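You operate a simulated robot arm through the tools that you are given. There is no shell and no other tool. Be economical: measure what you need, move in short steps, check, and stop when the job is done.

Carry out the task below with a simulated robot arm. There is one attempt and no reset: what you move stays moved.

TASK
Plug blue into blue and white into white, then run the column up.
Fine: switch the socket strip off first and on again after both plugs are home; run with the white handset till the green lamp shows.
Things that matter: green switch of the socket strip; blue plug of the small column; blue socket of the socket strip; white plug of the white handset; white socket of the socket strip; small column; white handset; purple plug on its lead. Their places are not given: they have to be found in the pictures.

It is judged by the outcome, as a careful person would: the job done as asked, and still so three seconds after it is handed in. It fails if anything else is knocked over, pushed out of place, dropped, spilled or broken.

THE ROBOT
A 7-joint arm with a two-finger parallel gripper, fixed in place. Base frame: the origin is at the foot of the arm, x ahead of it, y to its left, z up; the work surface is at about z = 860. Lengths are in mm, angles in rad, forces in N, time in s.
With the tool pointing down near the work surface it reaches from about 240 to 680 mm from the base axis. Its first joint turns from -1.152 to 1.152 rad. Payload 2.4 kg.
Tool frame: the origin (TCP) lies between the finger pads and is the grasp point; the fingertips stand 30 mm ahead of it; z points along the fingers, y is the line along which they close. The gripper opens to 94 mm. The fingers are 28 mm wide and 10 mm thick; the gripper's body (50 by 96 mm) begins 55 mm behind the TCP.
Orientation is told as [roll, pitch, yaw] about the base's x, y, z axes, in that order, counted from this pose: with the fingers straight down and closing along the base's y, the tool's x points along the base's -x, its y along +y and its z along -z.

THE INTERFACE
- The arm moves only by the tool servo_tool. Its argument "targets" is a list of rows, each a list of 7 numbers: the shift along the base's x, y, z in m, then the turn, a rotation vector about the base's x, y, z in rad, then the gripper command, from -1 (shut) to 1 (fully open), values between in proportion. In form: [[tx, ty, tz, ax, ay, az, fingers], ...]. A call has 1 to 10 rows; each row shifts and turns the commanded pose from where the row before left it. A row lasts 0.2 s, in which the tool goes at most 50 mm and 0.15 rad; a call with a longer step from one row to the next is refused whole, and so is a gripper value outside its range. A pose out of reach is approached as far as the arm can. The call stops where the force on the tool passes 50 N (or 10 N more than at its start, if that is more) or the arm is blocked; 0.2 s more then pass. The fingers move at their own pace (about 153 mm/s each) and stop on an object; they squeeze with about 25 N. The grip force told is the motor's: it shows also when the fingers shut on nothing. Time passes only in rows, and 0.2 s behind the last, so rows that do not move let the fingers close. It gives the time, the measured TCP pose, the force on the tool (base axes), the opening and the grip force at its end, in the units of the frame above (readings bear some noise).
- Cameras (640 x 400 px; columns grow to the right, rows downward): "scene" is fixed at [36.8, 470.1, 1456.7]; the picture's right is [-0.76, -0.65, 0.00], its down [-0.30, 0.35, -0.89] and it looks along [0.58, -0.68, -0.46] (base axes); focal length 328 px, centre (320, 200). "wrist" rides on the gripper at [-37, 0, -58] in the tool frame; the picture's right is [0.00, -1.00, 0.00], its down [0.97, 0.00, -0.24] and it looks along [0.24, 0.00, 0.97] (tool axes); focal length 218 px, centre (320, 200).
- capture(camera): a new picture of that camera. No time passes.
- locate(camera, pixels): for up to 12 pixels [column, row] of the newest picture of that camera ("zoom" is the newest enlarged one), the place [x, y, z] in the base frame of the surface seen there, good to about 2 mm. No time passes.
- inspect(camera, box): a new picture of the part [left, top, right, bottom] of that camera's present view, enlarged. No time passes.
- hand_in(): hands the job in; it is judged then, once.

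Work in short steps. Measure before you move; look again where a grasp or a placing could have gone wrong, and mend it. You have 80 turns and 54 pictures in all, those below and enlarged ones among them. Open the gripper and draw the arm clear of the work before you hand the job in, unless the task says otherwise; then end with one line.

The tools are called after "Call:" as a command line: name --pt "numbers of a row" for each row, then --argument value for the rest, lists and objects as JSON in quotes. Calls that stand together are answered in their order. servo_tool: Moves the arm, as the interface text tells. Its arguments: {"type":"object","properties":{"targets":{"type":"array","items":{"type":"array","items":{"type":"number"}}}},"required":["targets"]} The other tools are called the same way: capture (camera) takes a picture; locate (camera, pixels) gives the place of the surface under pixels of a picture; inspect (camera, box) takes an enlarged picture of a part of a camera's view; hand_in () hands the job in.

At the start:

```text
clock: 0.0
tool_pos: [401.7, 149.1, 1188.5]
orientation: [0.0, 0.0, 0.0]
ft_force: [-0.2, 0.1, -0.3]
width: 94.2
finger_force: 0.0
```

scene: 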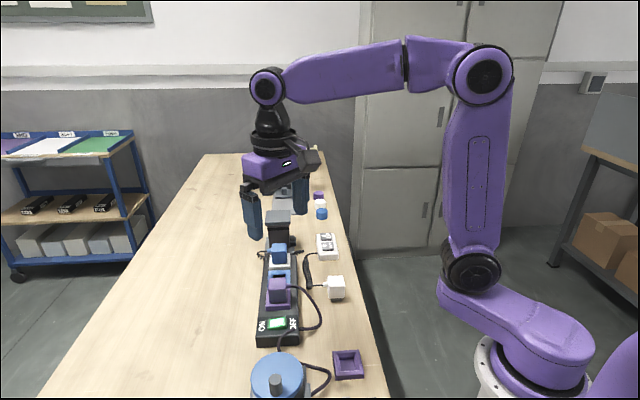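
wrist: 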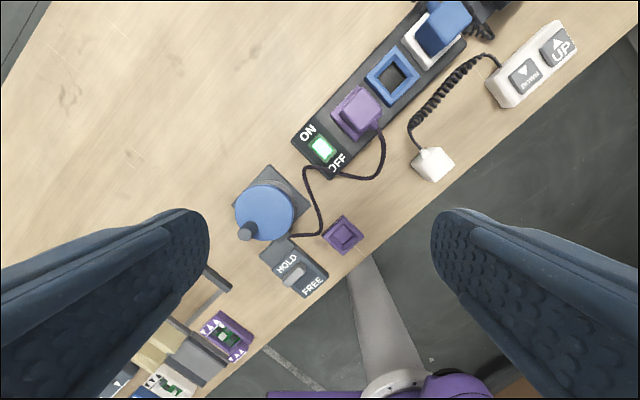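

I start by enlarging the strip in both views.

Call:
inspect --camera "wrist" --box '[280, 0, 600, 200]'

Call:
inspect --camera "scene" --box '[220, 160, 400, 400]'

Call:
inspect --camera "wrist" --box '[80, 150, 400, 400]'

```text
2.00 times, centred on (440, 100) of wrist
```

zoom: 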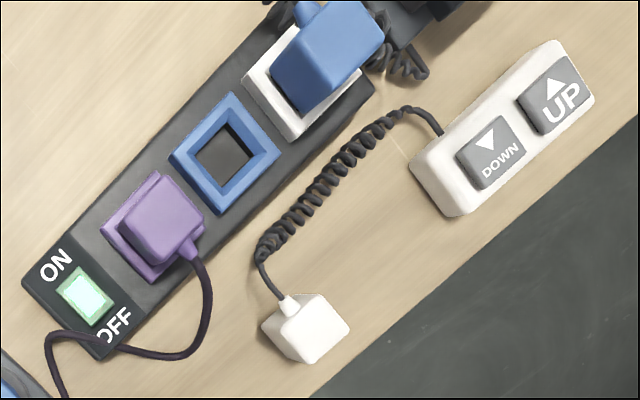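

```text
1.67 times, centred on (310, 280) of scene
```

zoom: 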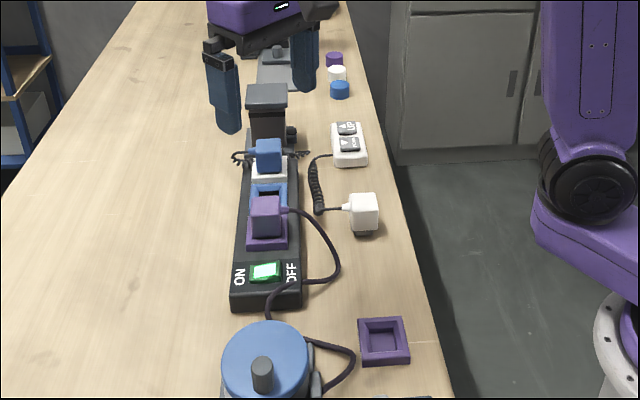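

```text
1.60 times, centred on (240, 275) of wrist
```

zoom: 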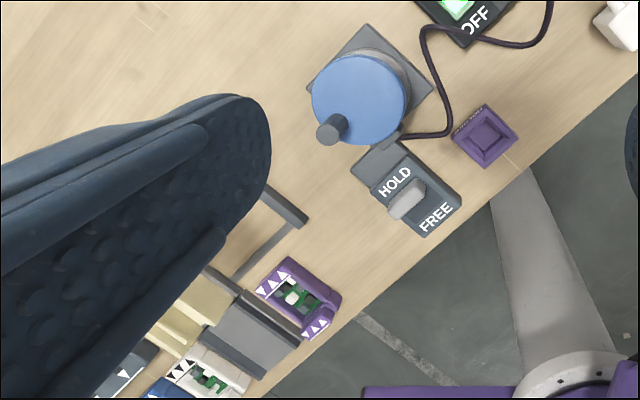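

The blue plug sits on the white socket, the blue socket is empty, and the white plug lies loose on the table. I measure key points in the wrist view.

Call:
locate --camera "wrist" --pixels '[[321, 148], [307, 132], [337, 162], [356, 108], [366, 75], [395, 46], [419, 73], [389, 106], [392, 76], [449, 22], [433, 163], [434, 150]]'

Call:
locate --camera "wrist" --pixels '[[402, 37], [429, 70], [560, 45], [524, 75], [488, 86], [506, 108], [577, 48], [558, 21], [430, 2], [472, 12], [267, 210], [295, 150]]'

Call:
inspect --camera "scene" --box '[240, 200, 360, 350]'

```text
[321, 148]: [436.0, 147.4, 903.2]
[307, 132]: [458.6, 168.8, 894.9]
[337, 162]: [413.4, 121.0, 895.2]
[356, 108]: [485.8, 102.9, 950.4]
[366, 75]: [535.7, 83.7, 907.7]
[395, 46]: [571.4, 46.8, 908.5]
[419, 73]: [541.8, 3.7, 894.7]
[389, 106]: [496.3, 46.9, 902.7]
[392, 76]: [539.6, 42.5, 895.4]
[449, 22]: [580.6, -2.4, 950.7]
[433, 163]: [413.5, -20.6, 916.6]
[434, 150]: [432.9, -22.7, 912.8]
```

```text
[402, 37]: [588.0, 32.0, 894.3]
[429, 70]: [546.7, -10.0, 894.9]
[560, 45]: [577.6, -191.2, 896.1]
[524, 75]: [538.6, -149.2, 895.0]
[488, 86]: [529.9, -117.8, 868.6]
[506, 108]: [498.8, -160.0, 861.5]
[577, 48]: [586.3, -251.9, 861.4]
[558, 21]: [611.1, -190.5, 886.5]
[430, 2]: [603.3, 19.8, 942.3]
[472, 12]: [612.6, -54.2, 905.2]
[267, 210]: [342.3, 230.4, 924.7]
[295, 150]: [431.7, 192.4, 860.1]
```

```text
2.67 times, centred on (300, 275) of scene
```

zoom: 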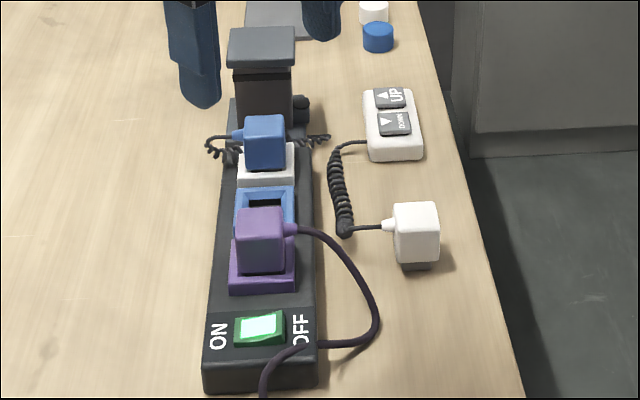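

The strip runs from the switch at about (436,147) along (0.69,-0.73), with plug tops at z≈950. I turn the tool so it closes along the strip and hover over it for a closer look.

Call:
servo_tool --pt "0.0147 -0.009 -0.018 0 0 0.1265 1" --pt "0.0147 -0.009 -0.018 0 0 0.1265 1" --pt "0.0147 -0.009 -0.018 0 0 0.1265 1" --pt "0.0147 -0.009 -0.018 0 0 0.1265 1" --pt "0.0147 -0.009 -0.018 0 0 0.1265 1" --pt "0.0147 -0.009 -0.018 0 0 0.1265 1" --pt "0 0 0 0 0 0 1"

Call:
capture --camera "wrist"

```text
clock: 1.6
tool_pos: [489.7, 94.4, 1081.3]
orientation: [-0.001, 0.0, 0.76]
ft_force: [-0.5, 0.0, 0.0]
width: 94.1
finger_force: 0.1
```

```text
47 pictures are left
```

wrist: 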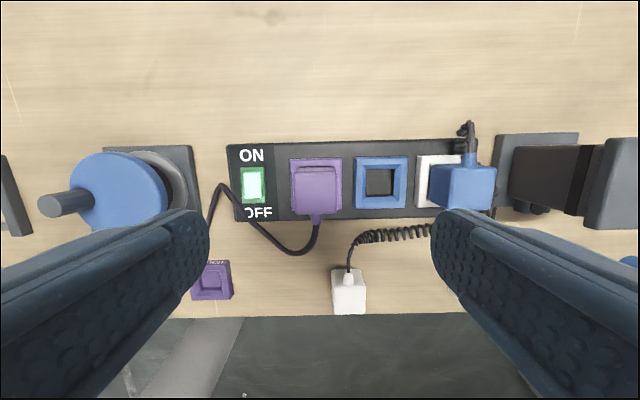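

The strip is nearly level in the wrist view. I measure the strip edges, switch, sockets and plugs.

Call:
locate --camera "wrist" --pixels '[[232, 148], [410, 142], [238, 219], [400, 217], [252, 175], [252, 195], [357, 160], [404, 158], [406, 206], [358, 207], [420, 157], [422, 205]]'

Call:
locate --camera "wrist" --pixels '[[295, 170], [334, 170], [335, 210], [297, 210], [432, 168], [494, 170], [490, 205], [336, 274], [362, 273], [364, 309], [336, 309], [515, 160]]'

Call:
inspect --camera "wrist" --box '[200, 110, 360, 230]'

Call:
inspect --camera "wrist" --box '[330, 100, 560, 320]'

```text
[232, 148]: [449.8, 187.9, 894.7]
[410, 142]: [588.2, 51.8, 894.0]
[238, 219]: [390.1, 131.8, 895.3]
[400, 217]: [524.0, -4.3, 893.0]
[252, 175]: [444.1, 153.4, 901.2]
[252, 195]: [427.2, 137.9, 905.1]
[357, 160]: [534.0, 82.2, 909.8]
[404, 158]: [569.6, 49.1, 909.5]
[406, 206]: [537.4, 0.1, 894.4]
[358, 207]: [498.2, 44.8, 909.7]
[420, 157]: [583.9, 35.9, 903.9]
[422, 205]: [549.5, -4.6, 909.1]
```

```text
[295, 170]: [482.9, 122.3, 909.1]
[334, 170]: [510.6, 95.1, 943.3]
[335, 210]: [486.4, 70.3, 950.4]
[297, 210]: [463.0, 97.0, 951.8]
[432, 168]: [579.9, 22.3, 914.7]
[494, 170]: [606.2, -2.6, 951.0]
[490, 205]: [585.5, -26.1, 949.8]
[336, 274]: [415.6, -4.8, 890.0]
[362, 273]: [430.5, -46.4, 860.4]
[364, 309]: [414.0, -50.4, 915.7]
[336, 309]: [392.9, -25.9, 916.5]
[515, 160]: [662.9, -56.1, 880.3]
```

```text
3.33 times, centred on (280, 170) of wrist
```

zoom: 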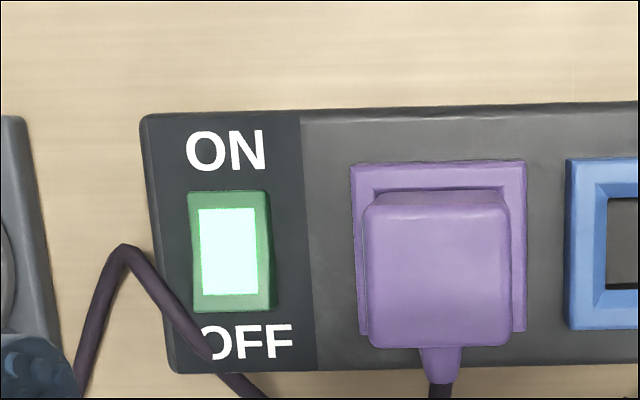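

```text
1.82 times, centred on (445, 210) of wrist
```

zoom: 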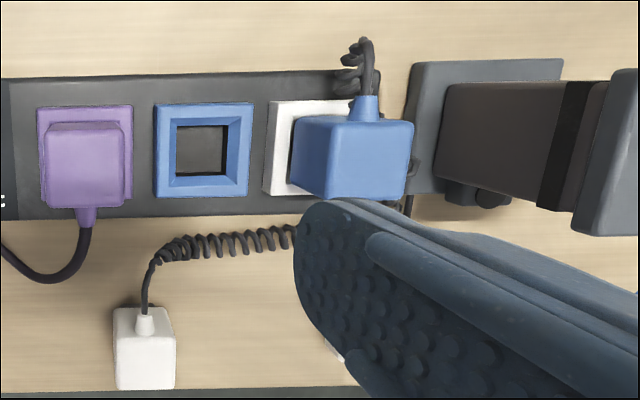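

Strip axis is at -45°, with the centres in strip coordinates at purple s≈275, blue 344, white 413 and t≈410. The rocker's OFF end stands raised at 905, so I shut the fingers and hover above that half at (426.4, 132.2).

Call:
servo_tool --pt "-0.0158 0.0094 -0.025 0 0 0.025 -1" --pt "-0.0158 0.0094 -0.025 0 0 0 -1" --pt "-0.0158 0.0095 -0.025 0 0 0 -1" --pt "-0.0158 0.0095 -0.025 0 0 0 -1" --pt "0 0 -0.021 0 0 0 -1" --pt "0 0 -0.01 0 0 0 -1"

Call:
capture --camera "wrist"

Call:
inspect --camera "scene" --box '[220, 220, 380, 380]'

```text
clock: 3.0
tool_pos: [425.6, 132.6, 950.0]
orientation: [0.0, -0.001, 0.782]
ft_force: [0.3, -0.2, 1.2]
width: 0.4
finger_force: 24.9
```

```text
44 pictures are left
```

wrist: 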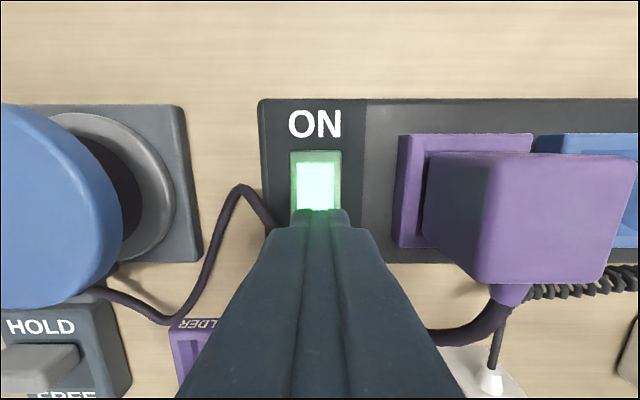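

```text
2.50 times, centred on (300, 300) of scene
```

zoom: 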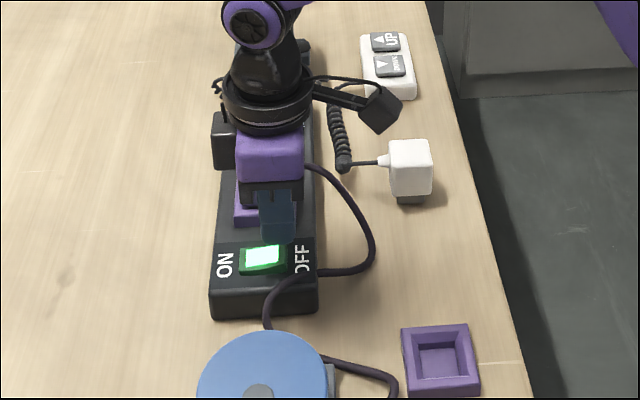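

The fingertips are above the OFF half. I press down in small steps.

Call:
servo_tool --pt "0 0 -0.01 0 0 0 -1" --pt "0 0 -0.004 0 0 0 -1" --pt "0 0 -0.003 0 0 0 -1" --pt "0 0 -0.003 0 0 0 -1" --pt "0 0 -0.002 0 0 0 -1"

Call:
inspect --camera "wrist" --box '[240, 80, 400, 240]'

```text
clock: 4.0
tool_pos: [427.4, 134.0, 934.2]
orientation: [0.0, -0.002, 0.786]
ft_force: [-5.7, -2.9, 12.4]
width: 0.3
finger_force: 25.0
stopped in row 5: the force on the tool passed its limit (the readings are from after the stop); the commanded pose is now the measured one
```

```text
2.50 times, centred on (320, 160) of wrist
```

zoom: 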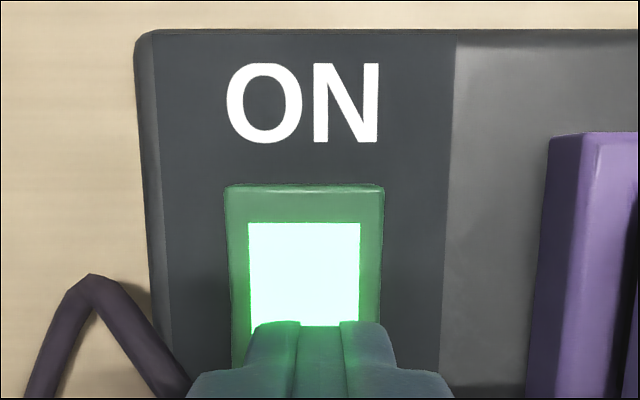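

The press stopped at tip z≈904 and the lamp is still lit. I lift a bit and look closely at where the rocker and the cord lie.

Call:
servo_tool --pt "0 0 0.02 0 0 0 -1" --pt "-0.02 -0.02 0.04 0 0 0 -1" --pt "-0.025 -0.025 0.02 0 0 0 -1"

Call:
inspect --camera "wrist" --box '[240, 20, 400, 220]'

```text
clock: 4.8
tool_pos: [382.4, 89.0, 1013.4]
orientation: [-0.001, -0.002, 0.787]
ft_force: [0.1, -0.4, 0.3]
width: 0.0
finger_force: 25.0
```

```text
2.00 times, centred on (320, 120) of wrist
```

zoom: 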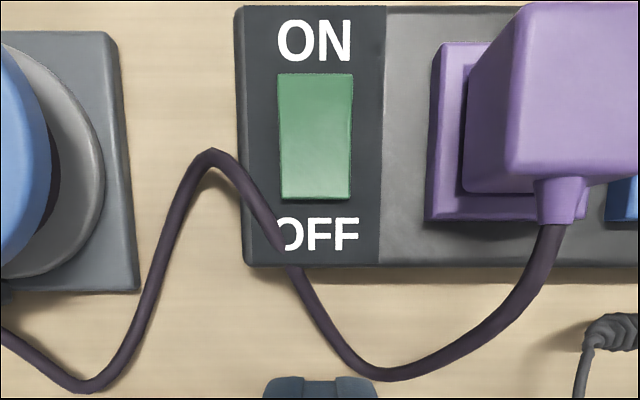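

The lamp is dark, so the strip is off. I next check the column's extent before moving over the blue plug.

Call:
capture --camera "scene"

Call:
locate --camera "scene" --pixels '[[278, 213], [266, 221], [291, 223], [278, 235], [278, 250], [267, 248], [285, 248]]'

```text
40 pictures are left
```

scene: 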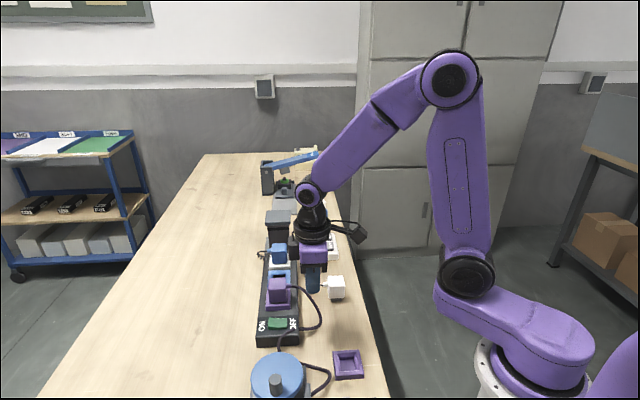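

```text
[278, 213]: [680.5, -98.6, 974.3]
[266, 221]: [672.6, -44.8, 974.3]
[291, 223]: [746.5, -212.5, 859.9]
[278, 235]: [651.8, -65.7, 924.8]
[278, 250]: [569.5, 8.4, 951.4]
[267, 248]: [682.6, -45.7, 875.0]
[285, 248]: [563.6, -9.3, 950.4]
```

Column top is z 974, with its near face at s≈507, so there's room. I move above the blue plug with the fingers open to 60 mm.

Call:
servo_tool --pt "0.0399 -0.0182 0.004 0 0 0 0.28" --pt "0.0399 -0.0182 0.004 0 0 0 0.28" --pt "0.0399 -0.0182 0.004 0 0 0 0.28" --pt "0.0399 -0.0182 0.004 0 0 0 0.28" --pt "0.04 -0.0183 0 0 0 0 0.28" --pt "0 0 0 0 0 0 0.28"

Call:
capture --camera "wrist"

```text
clock: 6.2
tool_pos: [582.4, -4.5, 1029.7]
orientation: [0.0, -0.001, 0.786]
ft_force: [0.2, 0.9, -0.7]
width: 60.1
finger_force: 0.0
```

```text
39 pictures are left
```

wrist: 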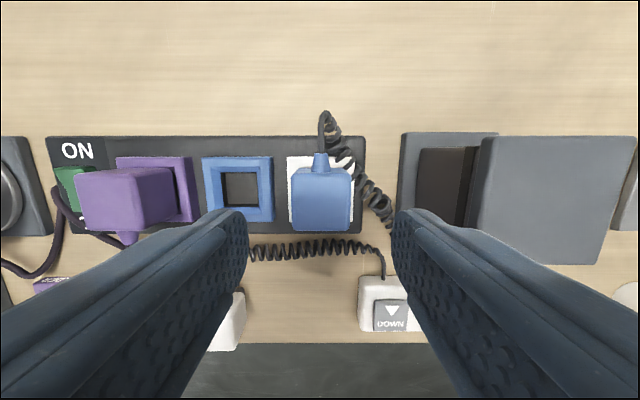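

The plug is centred between the fingers at column 321. I measure the plug top and both sockets from this nearer view.

Call:
locate --camera "wrist" --pixels '[[296, 175], [346, 175], [347, 225], [297, 226], [204, 159], [271, 158], [272, 219], [208, 220], [222, 173], [257, 173], [258, 204], [226, 206]]'

Call:
locate --camera "wrist" --pixels '[[290, 159], [353, 160], [353, 220], [291, 220], [240, 190], [321, 200], [326, 120], [368, 205]]'

```text
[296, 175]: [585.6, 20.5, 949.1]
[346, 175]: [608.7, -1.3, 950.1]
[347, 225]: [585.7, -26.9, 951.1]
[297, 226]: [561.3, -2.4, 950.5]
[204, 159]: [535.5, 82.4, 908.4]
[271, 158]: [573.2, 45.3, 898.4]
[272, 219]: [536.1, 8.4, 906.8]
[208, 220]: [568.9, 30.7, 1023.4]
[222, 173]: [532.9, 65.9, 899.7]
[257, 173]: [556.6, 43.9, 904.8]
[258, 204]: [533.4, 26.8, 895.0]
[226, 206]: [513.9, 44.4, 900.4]
```

```text
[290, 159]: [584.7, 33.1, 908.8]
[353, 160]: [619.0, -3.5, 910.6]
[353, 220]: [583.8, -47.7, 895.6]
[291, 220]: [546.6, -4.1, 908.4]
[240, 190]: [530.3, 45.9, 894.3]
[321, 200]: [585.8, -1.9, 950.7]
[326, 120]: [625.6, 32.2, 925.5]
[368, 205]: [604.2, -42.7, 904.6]
```

The plug top centre is (585.3,-2.5), the white socket about (583,-3.8), and the blue socket about (534.5,45.3). I descend to z 943, with the tips just above the rims, and grip.

Call:
servo_tool --pt "0.0015 0.0015 -0.035 0 0 0 0.28" --pt "0 0 -0.035 0 0 0 0.28" --pt "0 0 -0.0165 0 0 0 0.28" --pt "0 0 0 0 0 0 -1" --pt "0 0 0 0 0 0 -1"

Call:
capture --camera "wrist"

```text
clock: 7.5
tool_pos: [583.2, -1.1, 943.2]
orientation: [-0.001, -0.005, 0.785]
ft_force: [1.5, -0.4, 3.7]
width: 43.9
finger_force: 25.2
```

```text
38 pictures are left
```

wrist: 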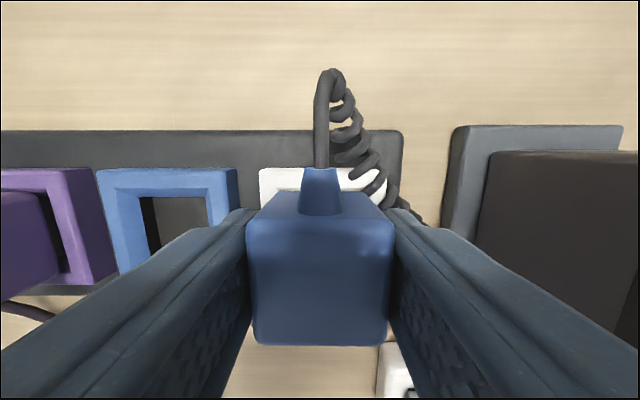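

Gripped (width 43.9). I pull straight up slowly.

Call:
servo_tool --pt "0 0 0.006 0 0 0 -1" --pt "0 0 0.006 0 0 0 -1" --pt "0 0 0.01 0 0 0 -1" --pt "0 0 0.015 0 0 0 -1" --pt "0 0 0.015 0 0 0 -1"

Call:
capture --camera "wrist"

```text
clock: 8.7
tool_pos: [584.5, -2.8, 994.9]
orientation: [-0.002, -0.001, 0.783]
ft_force: [0.4, 0.5, -0.2]
width: 43.8
finger_force: 24.8
```

```text
37 pictures are left
```

wrist: 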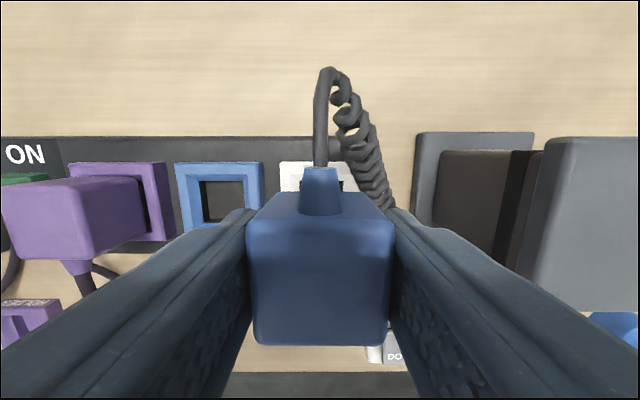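

The plug is free and held. I shift one socket spacing (69.6 mm) toward the blue socket.

Call:
servo_tool --pt "-0.0168 0.0166 0 0 0 0 -1" --pt "-0.0168 0.0166 0 0 0 0 -1" --pt "-0.0167 0.0166 0 0 0 0.002 -1" --pt "0 0 0 0 0 0 -1"

Call:
capture --camera "wrist"

Call:
inspect --camera "scene" --box '[230, 210, 330, 350]'

```text
clock: 9.7
tool_pos: [532.8, 50.0, 995.5]
orientation: [-0.002, -0.003, 0.788]
ft_force: [0.4, -0.1, -0.9]
width: 43.8
finger_force: 25.3
```

```text
36 pictures are left
```

wrist: 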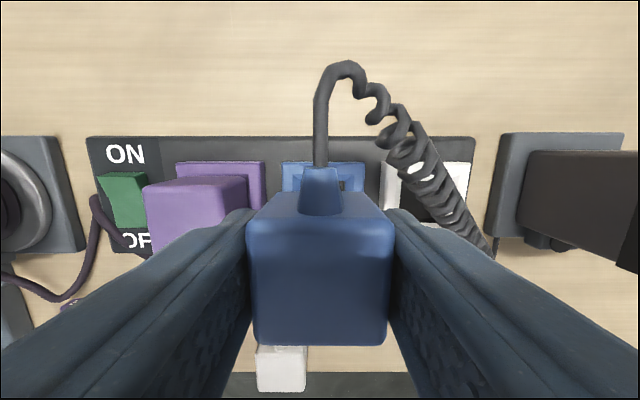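

```text
2.86 times, centred on (280, 280) of scene
```

zoom: 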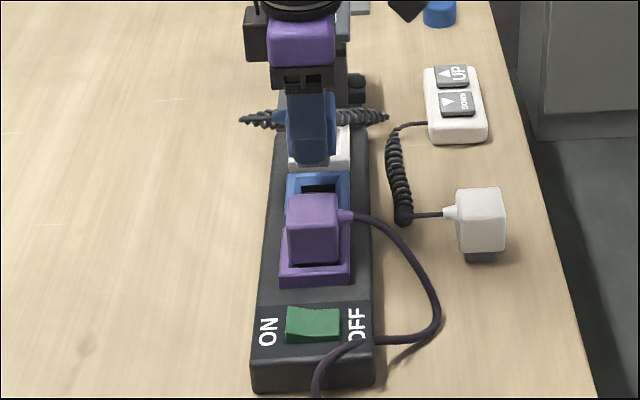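

The left rim edge sits at column 282, versus 279 when lifted over white. I correct about 1.9 mm along +s and check enlarged.

Call:
servo_tool --pt "0.0013 -0.0013 0 0 0 0 -1" --pt "0 0 -0.015 0 0 0 -1" --pt "0 0 0 0 0 0 -1"

Call:
inspect --camera "wrist" --box '[240, 120, 400, 220]'

```text
clock: 10.4
tool_pos: [533.0, 48.3, 978.2]
orientation: [-0.002, -0.004, 0.785]
ft_force: [1.1, -0.3, -0.7]
width: 43.7
finger_force: 25.1
```

```text
4.00 times, centred on (320, 170) of wrist
```

zoom: 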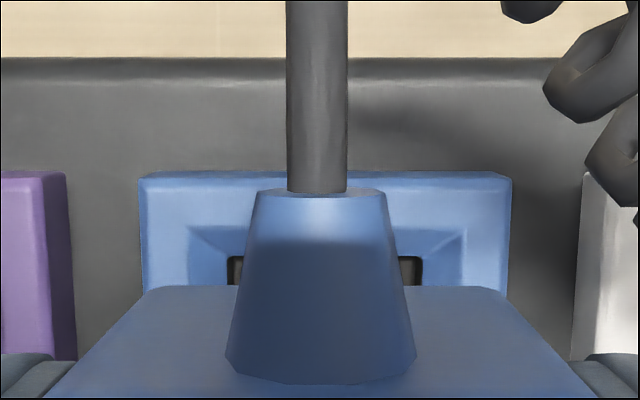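

The rim midpoint is at about 1 px of centre, similar to the seated view, so alignment is good. I lower gently into the socket.

Call:
servo_tool --pt "0.0003 -0.0003 -0.01 0 0 0 -1" --pt "0 0 -0.008 0 0 0 -1" --pt "0 0 -0.006 0 0 0 -1" --pt "0 0 -0.006 0 0 0 -1" --pt "0 0 -0.004 0 0 0 -1"

Call:
inspect --camera "wrist" --box '[200, 100, 440, 350]'

```text
clock: 11.7
tool_pos: [534.0, 47.8, 945.2]
orientation: [-0.001, -0.003, 0.788]
ft_force: [0.0, 0.6, -6.4]
width: 43.9
finger_force: 24.6
```

```text
1.60 times, centred on (320, 225) of wrist
```

zoom: 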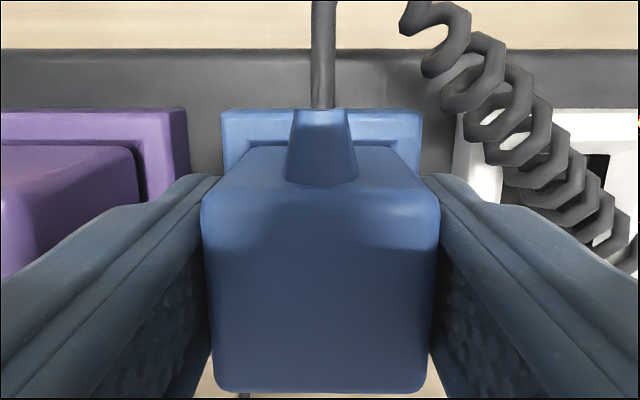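

It went in without resistance, to z 945. I press the last few mm, then open to ~56 mm and rise.

Call:
servo_tool --pt "0 0 -0.002 0 0 0 -1" --pt "0 0 -0.002 0 0 0 -1" --pt "0 0 -0.002 0 0 0 -1" --pt "0 0 -0.001 0 0 0 -1"

```text
clock: 12.7
tool_pos: [535.6, 47.0, 940.1]
orientation: [-0.003, -0.006, 0.788]
ft_force: [0.0, -1.5, 21.8]
width: 43.8
finger_force: 25.2
```

Call:
servo_tool --pt "0 0 0.001 0 0 0 0.2" --pt "0 0 0.0 0 0 0 0.2" --pt "0 0 0.03 0 0 0 0.2" --pt "0 0 0.05 0 0 0 0.2" --pt "0 0 0.02 0 0 0 0.2"

Call:
capture --camera "wrist"

Call:
locate --camera "wrist" --pixels '[[320, 200], [300, 180], [345, 180], [345, 220], [300, 220], [205, 200], [400, 180]]'

```text
clock: 13.8
tool_pos: [535.0, 48.8, 1039.7]
orientation: [-0.001, -0.001, 0.788]
ft_force: [0.4, -0.2, -0.2]
width: 56.1
finger_force: 0.1
```

```text
32 pictures are left
```

wrist: 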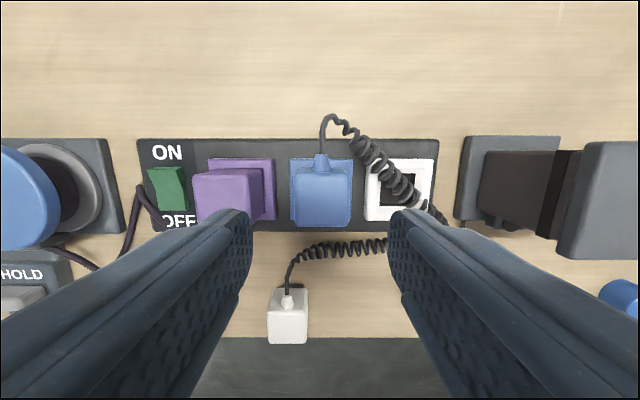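

```text
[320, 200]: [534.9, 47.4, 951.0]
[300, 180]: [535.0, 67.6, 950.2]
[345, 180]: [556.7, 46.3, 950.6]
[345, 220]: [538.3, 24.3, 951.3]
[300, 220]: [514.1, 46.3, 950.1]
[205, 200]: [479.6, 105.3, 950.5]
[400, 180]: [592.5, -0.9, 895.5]
```

Blue is home (top 950.6, same as before). The coiled lead now hangs over the white socket, so I check its height.

Call:
inspect --camera "wrist" --box '[310, 100, 470, 240]'

Call:
locate --camera "wrist" --pixels '[[338, 121], [350, 132], [362, 146], [375, 158], [385, 169], [396, 182], [407, 194], [425, 207], [435, 212], [294, 295], [303, 320], [275, 335]]'

Call:
inspect --camera "scene" --box '[230, 210, 350, 350]'

```text
2.86 times, centred on (390, 170) of wrist
```

zoom: 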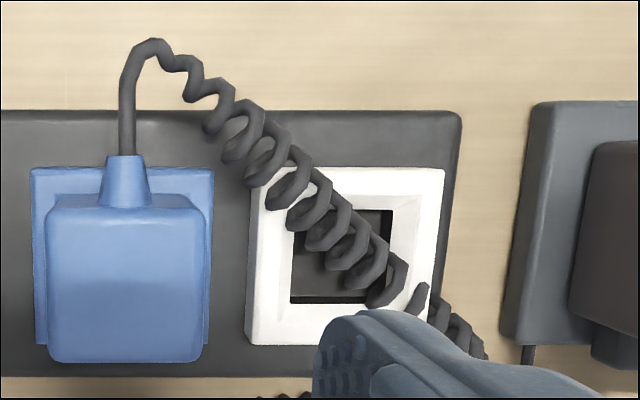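

```text
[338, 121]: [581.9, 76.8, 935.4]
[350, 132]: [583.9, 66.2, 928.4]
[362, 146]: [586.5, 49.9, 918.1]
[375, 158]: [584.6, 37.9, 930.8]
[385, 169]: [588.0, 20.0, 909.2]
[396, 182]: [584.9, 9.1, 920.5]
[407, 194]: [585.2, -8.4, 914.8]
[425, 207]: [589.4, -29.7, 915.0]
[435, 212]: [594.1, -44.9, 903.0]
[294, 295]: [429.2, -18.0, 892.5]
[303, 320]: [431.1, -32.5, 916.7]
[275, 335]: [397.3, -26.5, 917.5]
```

```text
2.86 times, centred on (290, 280) of scene
```

zoom: 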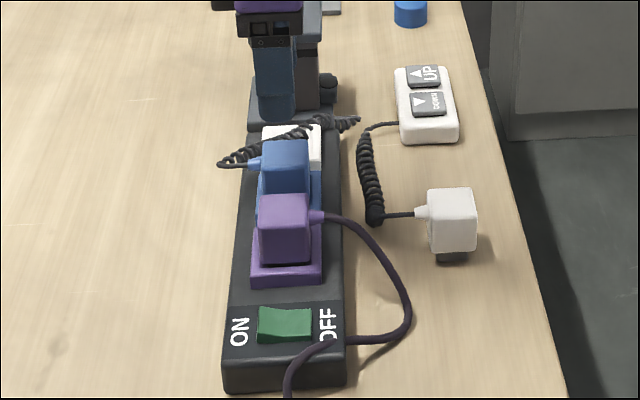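

Coil passes over the white socket, so I'll bring the white plug in from the handset side to sweep it aside. First I hover above the white plug.

Call:
servo_tool --pt "-0.0305 -0.0195 0 0 0 -0.002 0.28" --pt "-0.0305 -0.0195 0 0 0 0 0.28" --pt "-0.0305 -0.0195 -0.02 0 0 0 0.28" --pt "-0.0305 -0.0195 -0.02 0 0 0 0.28" --pt "0 0 0 0 0 0 0.28"

Call:
capture --camera "wrist"

```text
clock: 15.1
tool_pos: [411.9, -31.0, 1000.3]
orientation: [-0.004, -0.004, 0.784]
ft_force: [-0.7, 0.3, 0.5]
width: 60.4
finger_force: 0.0
```

```text
29 pictures are left
```

wrist: 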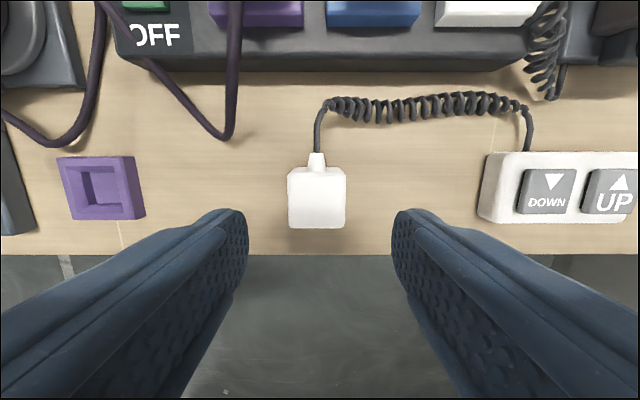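

Call:
locate --camera "wrist" --pixels '[[292, 176], [341, 176], [342, 222], [293, 222], [317, 200], [317, 165], [555, 190], [615, 195], [533, 202], [552, 203], [608, 202], [500, 245]]'

Call:
inspect --camera "wrist" --box '[270, 130, 370, 240]'

```text
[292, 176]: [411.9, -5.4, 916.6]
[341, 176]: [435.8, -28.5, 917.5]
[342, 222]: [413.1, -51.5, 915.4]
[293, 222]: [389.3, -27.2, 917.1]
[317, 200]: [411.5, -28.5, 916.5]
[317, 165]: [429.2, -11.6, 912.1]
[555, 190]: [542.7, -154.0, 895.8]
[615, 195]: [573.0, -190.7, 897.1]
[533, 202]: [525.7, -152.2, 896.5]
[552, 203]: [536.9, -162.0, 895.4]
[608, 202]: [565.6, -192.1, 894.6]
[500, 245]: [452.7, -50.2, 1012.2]
```

```text
3.64 times, centred on (320, 185) of wrist
```

zoom: 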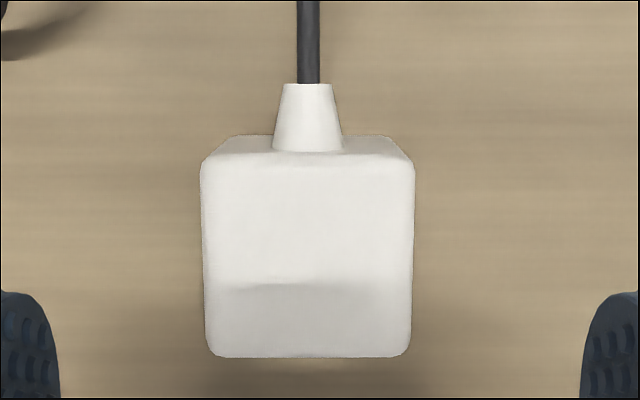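

The white plug is square with the tool, with its centre at (412.5,-28.2) and top at 916.7. I descend to z 908 and grip.

Call:
servo_tool --pt "0.0004 0.0024 -0.035 0 0 0 0.28" --pt "0 0 -0.035 0 0 0 0.28" --pt "0 0 -0.022 0 0 0 0.28" --pt "0 0 0 0 0 0 0.28" --pt "0 0 0 0 0 0 -1" --pt "0 0 0 0 0 0 -1"

Call:
capture --camera "wrist"

```text
clock: 16.4
tool_pos: [413.0, -28.1, 909.4]
orientation: [-0.003, -0.003, 0.786]
ft_force: [1.3, 0.2, -0.2]
width: 43.8
finger_force: 24.7
```

```text
27 pictures are left
```

wrist: 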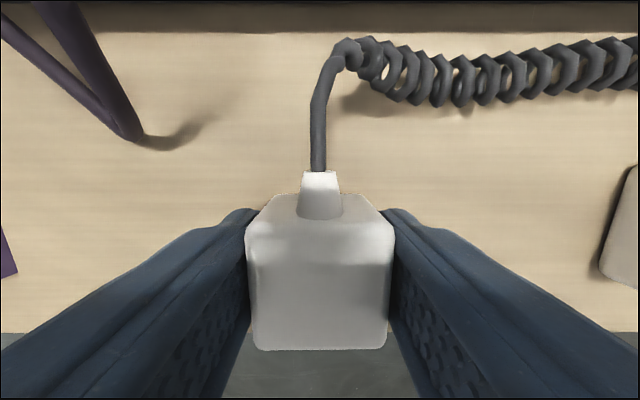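

Gripped. I lift and move to the −t side of the white socket at carrying height 965.

Call:
servo_tool --pt "0 0 0.028 0 0 0 -1" --pt "0 0 0.028 0 0 0 -1" --pt "0.0283 -0.0078 0 0 0 0 -1" --pt "0.0283 -0.0078 0 0 0 0 -1" --pt "0.0283 -0.0078 0 0 0 0 -1" --pt "0.0283 -0.0079 0 0 0 0 -1" --pt "0 0 0 0 0 0 -1"

Call:
capture --camera "wrist"

```text
clock: 18.1
tool_pos: [527.3, -60.2, 963.3]
orientation: [-0.002, -0.003, 0.785]
ft_force: [0.0, 0.5, -1.2]
width: 43.9
finger_force: 25.2
```

```text
26 pictures are left
```

wrist: 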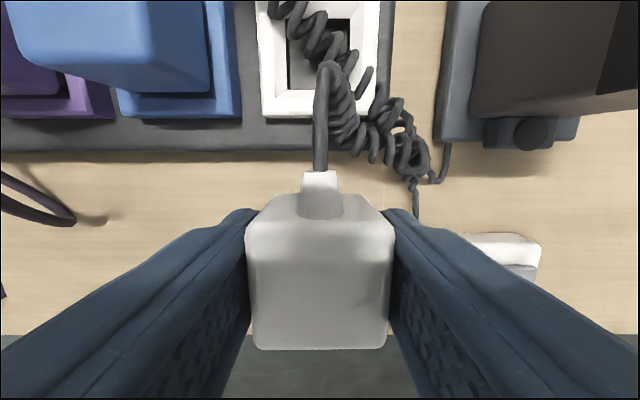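

The white socket is centred ahead (columns ~260–388). I slide toward +t with a little extra height, checking force.

Call:
servo_tool --pt "0.0113 0.0117 0.003 0 0 0 -1" --pt "0.0113 0.0117 0 0 0 0 -1" --pt "0.0113 0.0117 0 0 0 0 -1" --pt "0.0113 0.0117 0 0 0 0 -1" --pt "0.0113 0.0117 0 0 0 0 -1" --pt "0 0 0 0 0 0 -1"

Call:
capture --camera "wrist"

Call:
inspect --camera "wrist" --box '[240, 110, 400, 230]'

```text
clock: 19.4
tool_pos: [583.2, -1.7, 966.7]
orientation: [-0.003, -0.004, 0.784]
ft_force: [0.0, -0.5, -1.0]
width: 43.9
finger_force: 25.2
```

```text
25 pictures are left
```

wrist: 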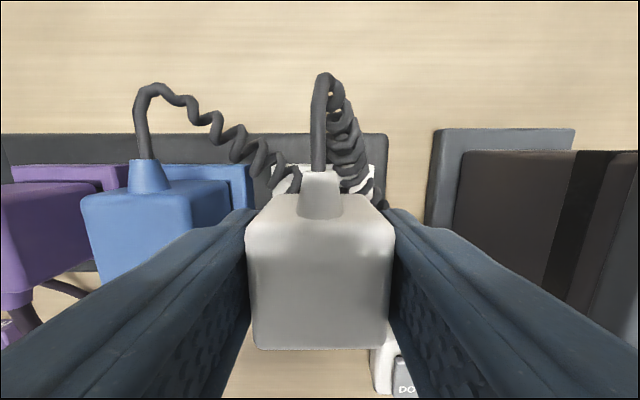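

```text
3.33 times, centred on (320, 170) of wrist
```

zoom: 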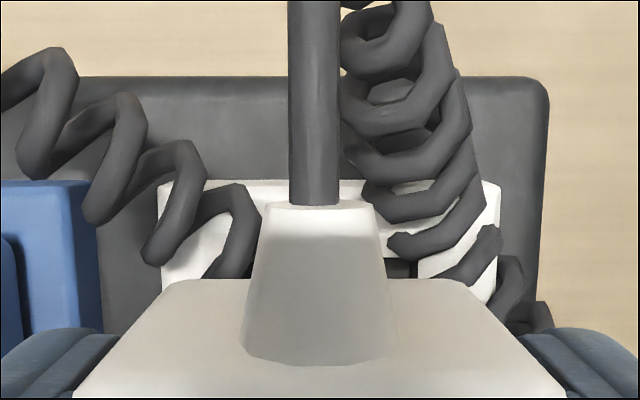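

Small correction of about 0.6 mm in s and 0.8 mm in t, then I lower into the white socket.

Call:
servo_tool --pt "0.001 0.0002 -0.003 0 0 0 -1" --pt "0 0 -0.005 0 0 0 -1" --pt "0 0 -0.005 0 0 0 -1" --pt "0 0 -0.005 0 0 0 -1" --pt "0 0 -0.004 0 0 0 -1" --pt "0 0 -0.002 0 0 0 -1"

```text
clock: 20.9
tool_pos: [584.3, -0.9, 942.9]
orientation: [-0.001, -0.003, 0.785]
ft_force: [1.8, -2.0, -0.3]
width: 43.7
finger_force: 24.7
```

It went in freely to z 943. I press the last bit, release, rise, and check the top height.

Call:
servo_tool --pt "0 0 -0.0015 0 0 0 -1" --pt "0 0 -0.001 0 0 0 -1" --pt "0 0 0.001 0 0 0 0.2" --pt "0 0 0 0 0 0 0.2" --pt "0 0 0.03 0 0 0 0.2" --pt "0 0 0.05 0 0 0 0.2" --pt "0 0 0.03 0 0 0 0.2" --pt "0 0 0 0 0 0 0.2"

Call:
capture --camera "wrist"

Call:
locate --camera "wrist" --pixels '[[320, 200], [300, 180], [340, 180], [340, 218], [300, 218], [225, 200], [245, 210]]'

```text
clock: 22.6
tool_pos: [582.6, -2.1, 1051.7]
orientation: [0.002, 0.0, 0.785]
ft_force: [0.9, -0.3, 0.0]
width: 56.4
finger_force: 0.0
```

```text
23 pictures are left
```

wrist: 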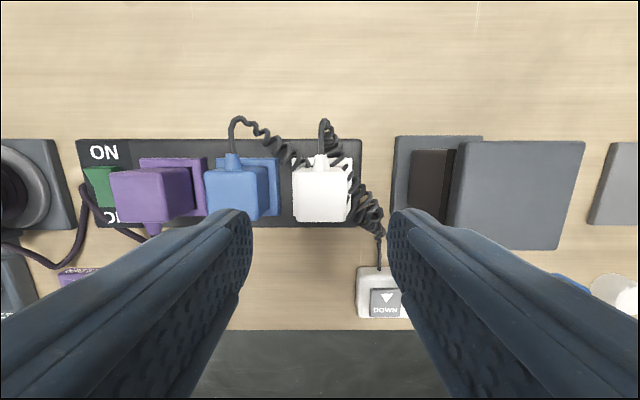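

```text
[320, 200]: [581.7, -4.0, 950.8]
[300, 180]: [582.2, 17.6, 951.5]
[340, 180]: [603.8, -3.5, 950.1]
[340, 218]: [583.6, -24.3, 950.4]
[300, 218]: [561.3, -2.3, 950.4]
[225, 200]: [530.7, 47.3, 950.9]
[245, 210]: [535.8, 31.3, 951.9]
```

Both plugs are home (tops ≈951). I go to the ON end of the rocker at (446.2, 153.4) with fingers shut.

Call:
servo_tool --pt "-0.0273 0.0311 0 0 0 0 -1" --pt "-0.0273 0.0311 0 0 0 0 -1" --pt "-0.0273 0.0311 0 0 0 0 -1" --pt "-0.0273 0.0311 0 0 0 0 -1" --pt "-0.0272 0.0311 0 0 0 0 -1" --pt "0 0 -0.04 0 0 0 -1" --pt "0 0 -0.04 0 0 0 -1" --pt "0 0 -0.018 0 0 0 -1" --pt "0 0 0 0 0 0 -1"

Call:
inspect --camera "scene" --box '[230, 210, 350, 350]'

```text
clock: 24.6
tool_pos: [447.1, 155.5, 953.4]
orientation: [-0.001, -0.004, 0.788]
ft_force: [0.1, 0.5, -0.2]
width: 0.0
finger_force: 25.4
```

```text
2.86 times, centred on (290, 280) of scene
```

zoom: 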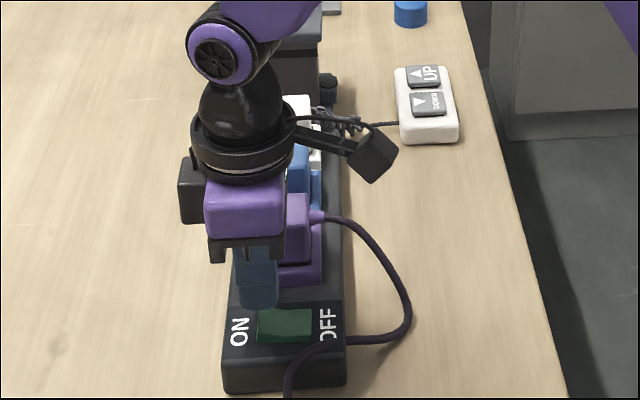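

Fingertips are above the ON half. Pressing down in small steps.

Call:
servo_tool --pt "0 0 -0.01 0 0 0 -1" --pt "0 0 -0.004 0 0 0 -1" --pt "0 0 -0.003 0 0 0 -1" --pt "0 0 -0.003 0 0 0 -1" --pt "0 0 -0.003 0 0 0 -1" --pt "0 0 -0.002 0 0 0 -1"

Call:
servo_tool --pt "0 0 0.02 0 0 0 -1" --pt "0 0 0.04 0 0 0 -1" --pt "-0.02 -0.02 0.03 0 0 0 -1"

Call:
capture --camera "wrist"

```text
clock: 25.9
tool_pos: [449.1, 155.9, 933.5]
orientation: [-0.005, -0.006, 0.786]
ft_force: [-0.6, -0.1, 5.8]
width: 0.0
finger_force: 25.3
stopped in row 6: the force on the tool passed its limit (the readings are from after the stop); the commanded pose is now the measured one
```

```text
clock: 26.7
tool_pos: [428.1, 134.7, 1023.7]
orientation: [-0.003, -0.007, 0.785]
ft_force: [0.7, -0.5, 0.0]
width: 0.0
finger_force: 24.9
```

```text
21 pictures are left
```

wrist: 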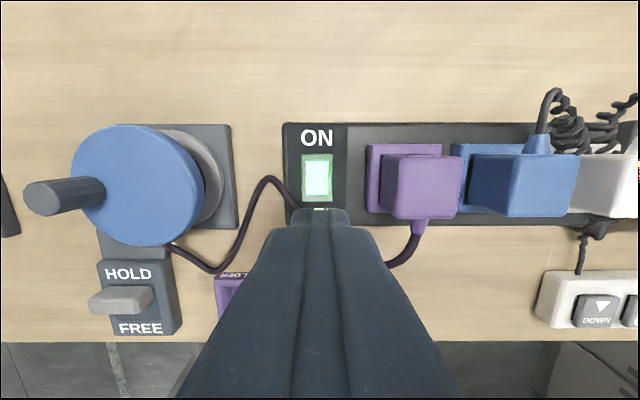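

The lamp is lit again. Now I move high toward the handset's UP button, around (575,-191).

Call:
servo_tool --pt "0.011 -0.032 0.01 0 0 0 -1" --pt "0.011 -0.032 0.01 0 0 0 -1" --pt "0.011 -0.032 0.01 0 0 0 -1" --pt "0.014 -0.032 0 0 0 0 -1" --pt "0.02 -0.034 0 0 0 0 -1" --pt "0.02 -0.04 0 0 0 0 -1" --pt "0.02 -0.042 0 0 0 0 -1" --pt "0.02 -0.042 0 0 0 0 -1" --pt "0.015 -0.04 0 0 0 0 -1" --pt "0 0 0 0 0 0 -1"

Call:
capture --camera "wrist"

Call:
capture --camera "scene"

```text
clock: 28.9
tool_pos: [570.4, -190.7, 1052.6]
orientation: [-0.006, -0.005, 0.785]
ft_force: [0.6, -0.3, 0.7]
width: 0.1
finger_force: 24.6
```

```text
20 pictures are left
```

wrist: 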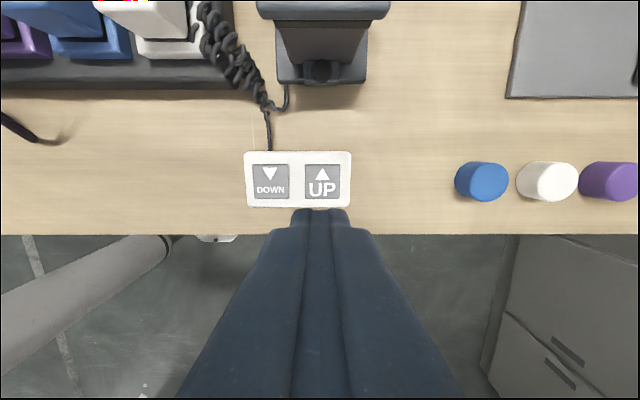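

```text
19 pictures are left
```

scene: 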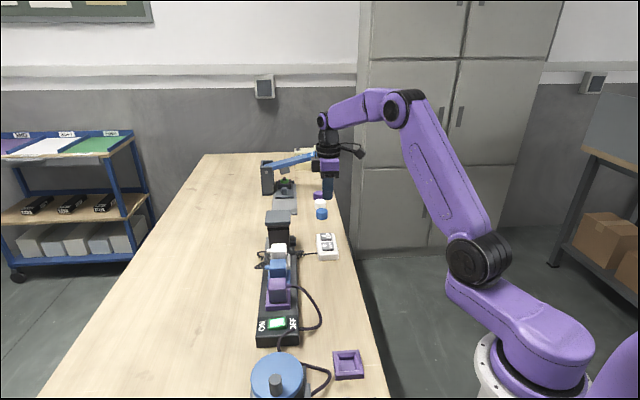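

There are odd coloured pixels on the white plug's top (120,0). I inspect them and the column in the scene view, and locate the UP button.

Call:
inspect --camera "scene" --box '[240, 195, 350, 290]'

Call:
inspect --camera "wrist" --box '[60, 0, 400, 220]'

Call:
locate --camera "wrist" --pixels '[[306, 166], [339, 166], [340, 198], [306, 199], [322, 172], [270, 180], [248, 155], [348, 155], [390, 5], [365, 20], [320, 75], [365, 80]]'

```text
4.21 times, centred on (295, 242) of scene
```

zoom: 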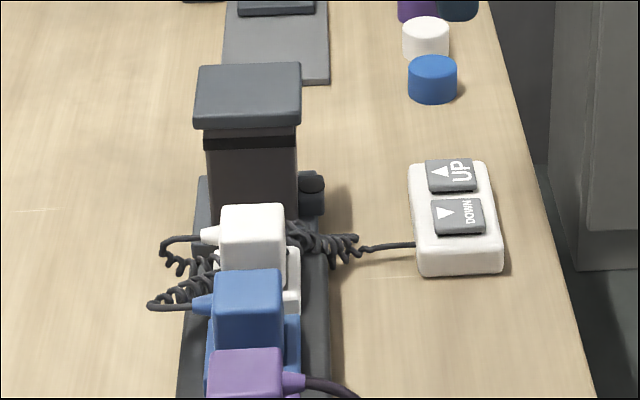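

```text
1.82 times, centred on (230, 110) of wrist
```

zoom: 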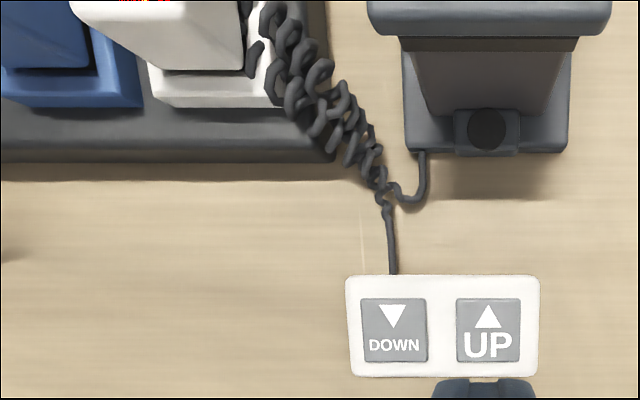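

```text
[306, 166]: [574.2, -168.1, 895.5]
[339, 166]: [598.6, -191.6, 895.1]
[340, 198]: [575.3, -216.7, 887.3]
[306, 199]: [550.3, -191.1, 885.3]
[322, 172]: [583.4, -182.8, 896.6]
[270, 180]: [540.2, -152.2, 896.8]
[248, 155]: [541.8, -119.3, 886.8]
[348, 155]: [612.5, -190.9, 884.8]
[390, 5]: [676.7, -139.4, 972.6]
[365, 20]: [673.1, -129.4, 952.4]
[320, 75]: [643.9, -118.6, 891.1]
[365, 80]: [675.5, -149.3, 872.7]
```

UP's centre is (574.2,-192.2,896), and the column head is well clear of the gripper. I align and descend to just above the button.

Call:
servo_tool --pt "0.0038 -0.0015 -0.04 0 0 0 -1" --pt "0 0 -0.04 0 0 0 -1" --pt "0 0 -0.035 0 0 0 -1" --pt "0 0 0 0 0 0 -1"

Call:
inspect --camera "scene" --box '[240, 195, 350, 290]'

```text
clock: 29.9
tool_pos: [575.5, -192.2, 939.1]
orientation: [-0.004, -0.009, 0.786]
ft_force: [0.0, -0.4, 0.4]
width: 0.0
finger_force: 25.2
```

```text
4.21 times, centred on (295, 242) of scene
```

zoom: 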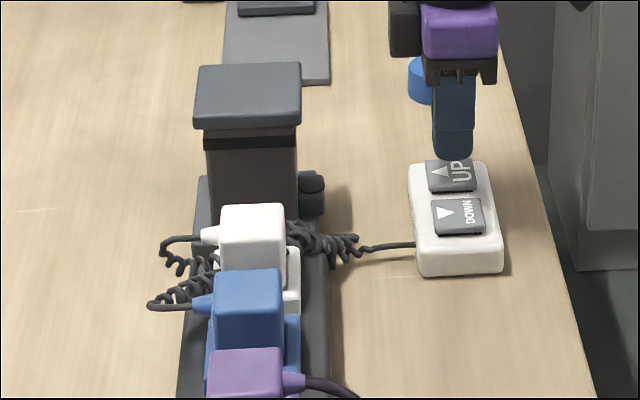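

Aligned over UP. I press gently and hold a moment, watching the column.

Call:
servo_tool --pt "0 0 -0.009 0 0 0 -1" --pt "0 0 -0.003 0 0 0 -1" --pt "0 0 -0.002 0 0 0 -1" --pt "0 0 -0.002 0 0 0 -1" --pt "0 0 0 0 0 0 -1"

Call:
inspect --camera "scene" --box '[240, 165, 370, 290]'

```text
clock: 31.1
tool_pos: [573.6, -191.4, 921.6]
orientation: [-0.004, -0.006, 0.786]
ft_force: [-1.4, -1.3, 2.2]
width: 0.0
finger_force: 25.3
```

```text
3.20 times, centred on (305, 228) of scene
```

zoom: 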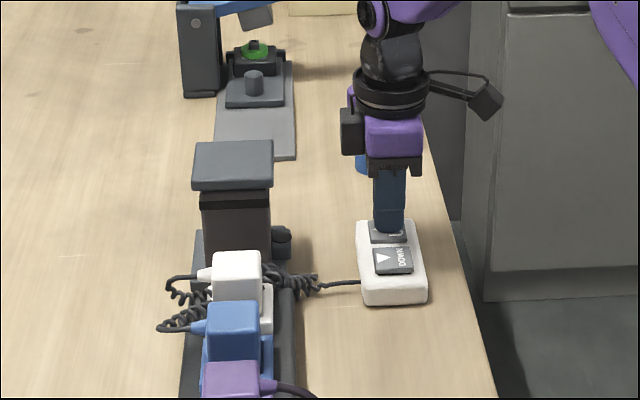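

The force is only ~2 N and the column hasn't moved yet. I press a little further.

Call:
servo_tool --pt "0 0 -0.001 0 0 0 -1" --pt "0 0 -0.001 0 0 0 -1" --pt "0 0 -0.001 0 0 0 -1" --pt "0 0 0 0 0 0 -1" --pt "0 0 0 0 0 0 -1"

Call:
inspect --camera "scene" --box '[240, 165, 370, 290]'

```text
clock: 32.3
tool_pos: [574.3, -192.5, 918.5]
orientation: [-0.003, -0.008, 0.787]
ft_force: [-2.4, 1.2, 7.7]
width: 0.0
finger_force: 24.7
```

```text
3.20 times, centred on (305, 228) of scene
```

zoom: 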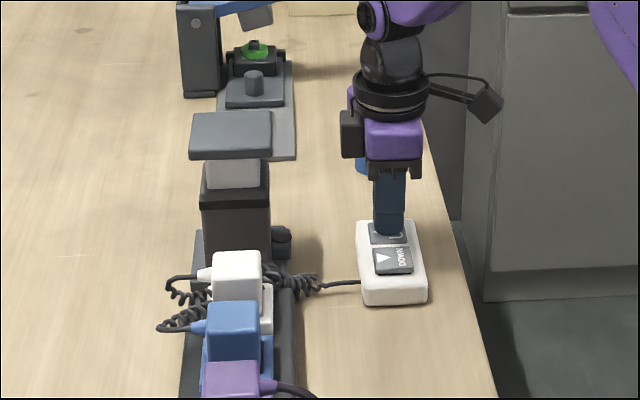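

The column is rising. I keep holding.

Call:
servo_tool --pt "0 0 0 0 0 0 -1" --pt "0 0 0 0 0 0 -1" --pt "0 0 0 0 0 0 -1" --pt "0 0 0 0 0 0 -1" --pt "0 0 0 0 0 0 -1"

Call:
inspect --camera "scene" --box '[240, 125, 370, 290]'

```text
clock: 33.5
tool_pos: [574.9, -192.2, 918.7]
orientation: [-0.003, -0.008, 0.785]
ft_force: [-0.2, 1.3, 7.2]
width: 0.2
finger_force: 25.3
```

```text
2.42 times, centred on (305, 208) of scene
```

zoom: 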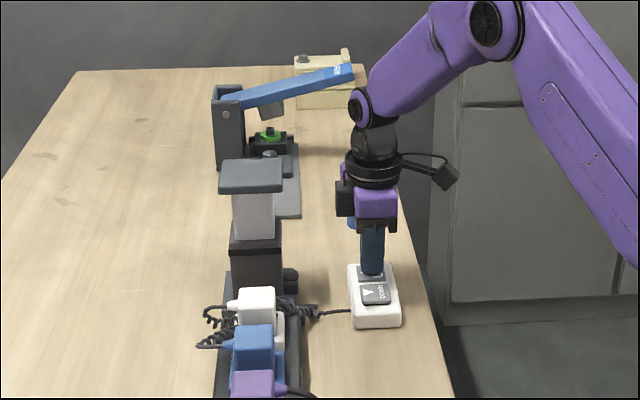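

Still rising, with no lamp yet. I keep holding.

Call:
servo_tool --pt "0 0 0 0 0 0 -1" --pt "0 0 0 0 0 0 -1" --pt "0 0 0 0 0 0 -1" --pt "0 0 0 0 0 0 -1" --pt "0 0 0 0 0 0 -1"

Call:
inspect --camera "scene" --box '[240, 125, 370, 290]'

```text
clock: 34.7
tool_pos: [574.0, -192.1, 919.2]
orientation: [-0.003, -0.008, 0.785]
ft_force: [0.3, 0.5, 6.7]
width: 0.2
finger_force: 25.0
```

```text
2.42 times, centred on (305, 208) of scene
```

zoom: 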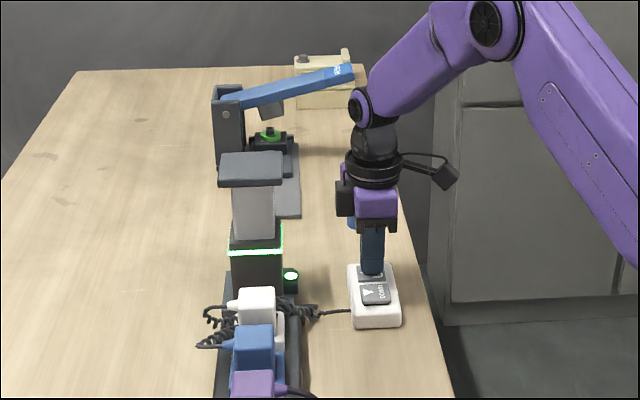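

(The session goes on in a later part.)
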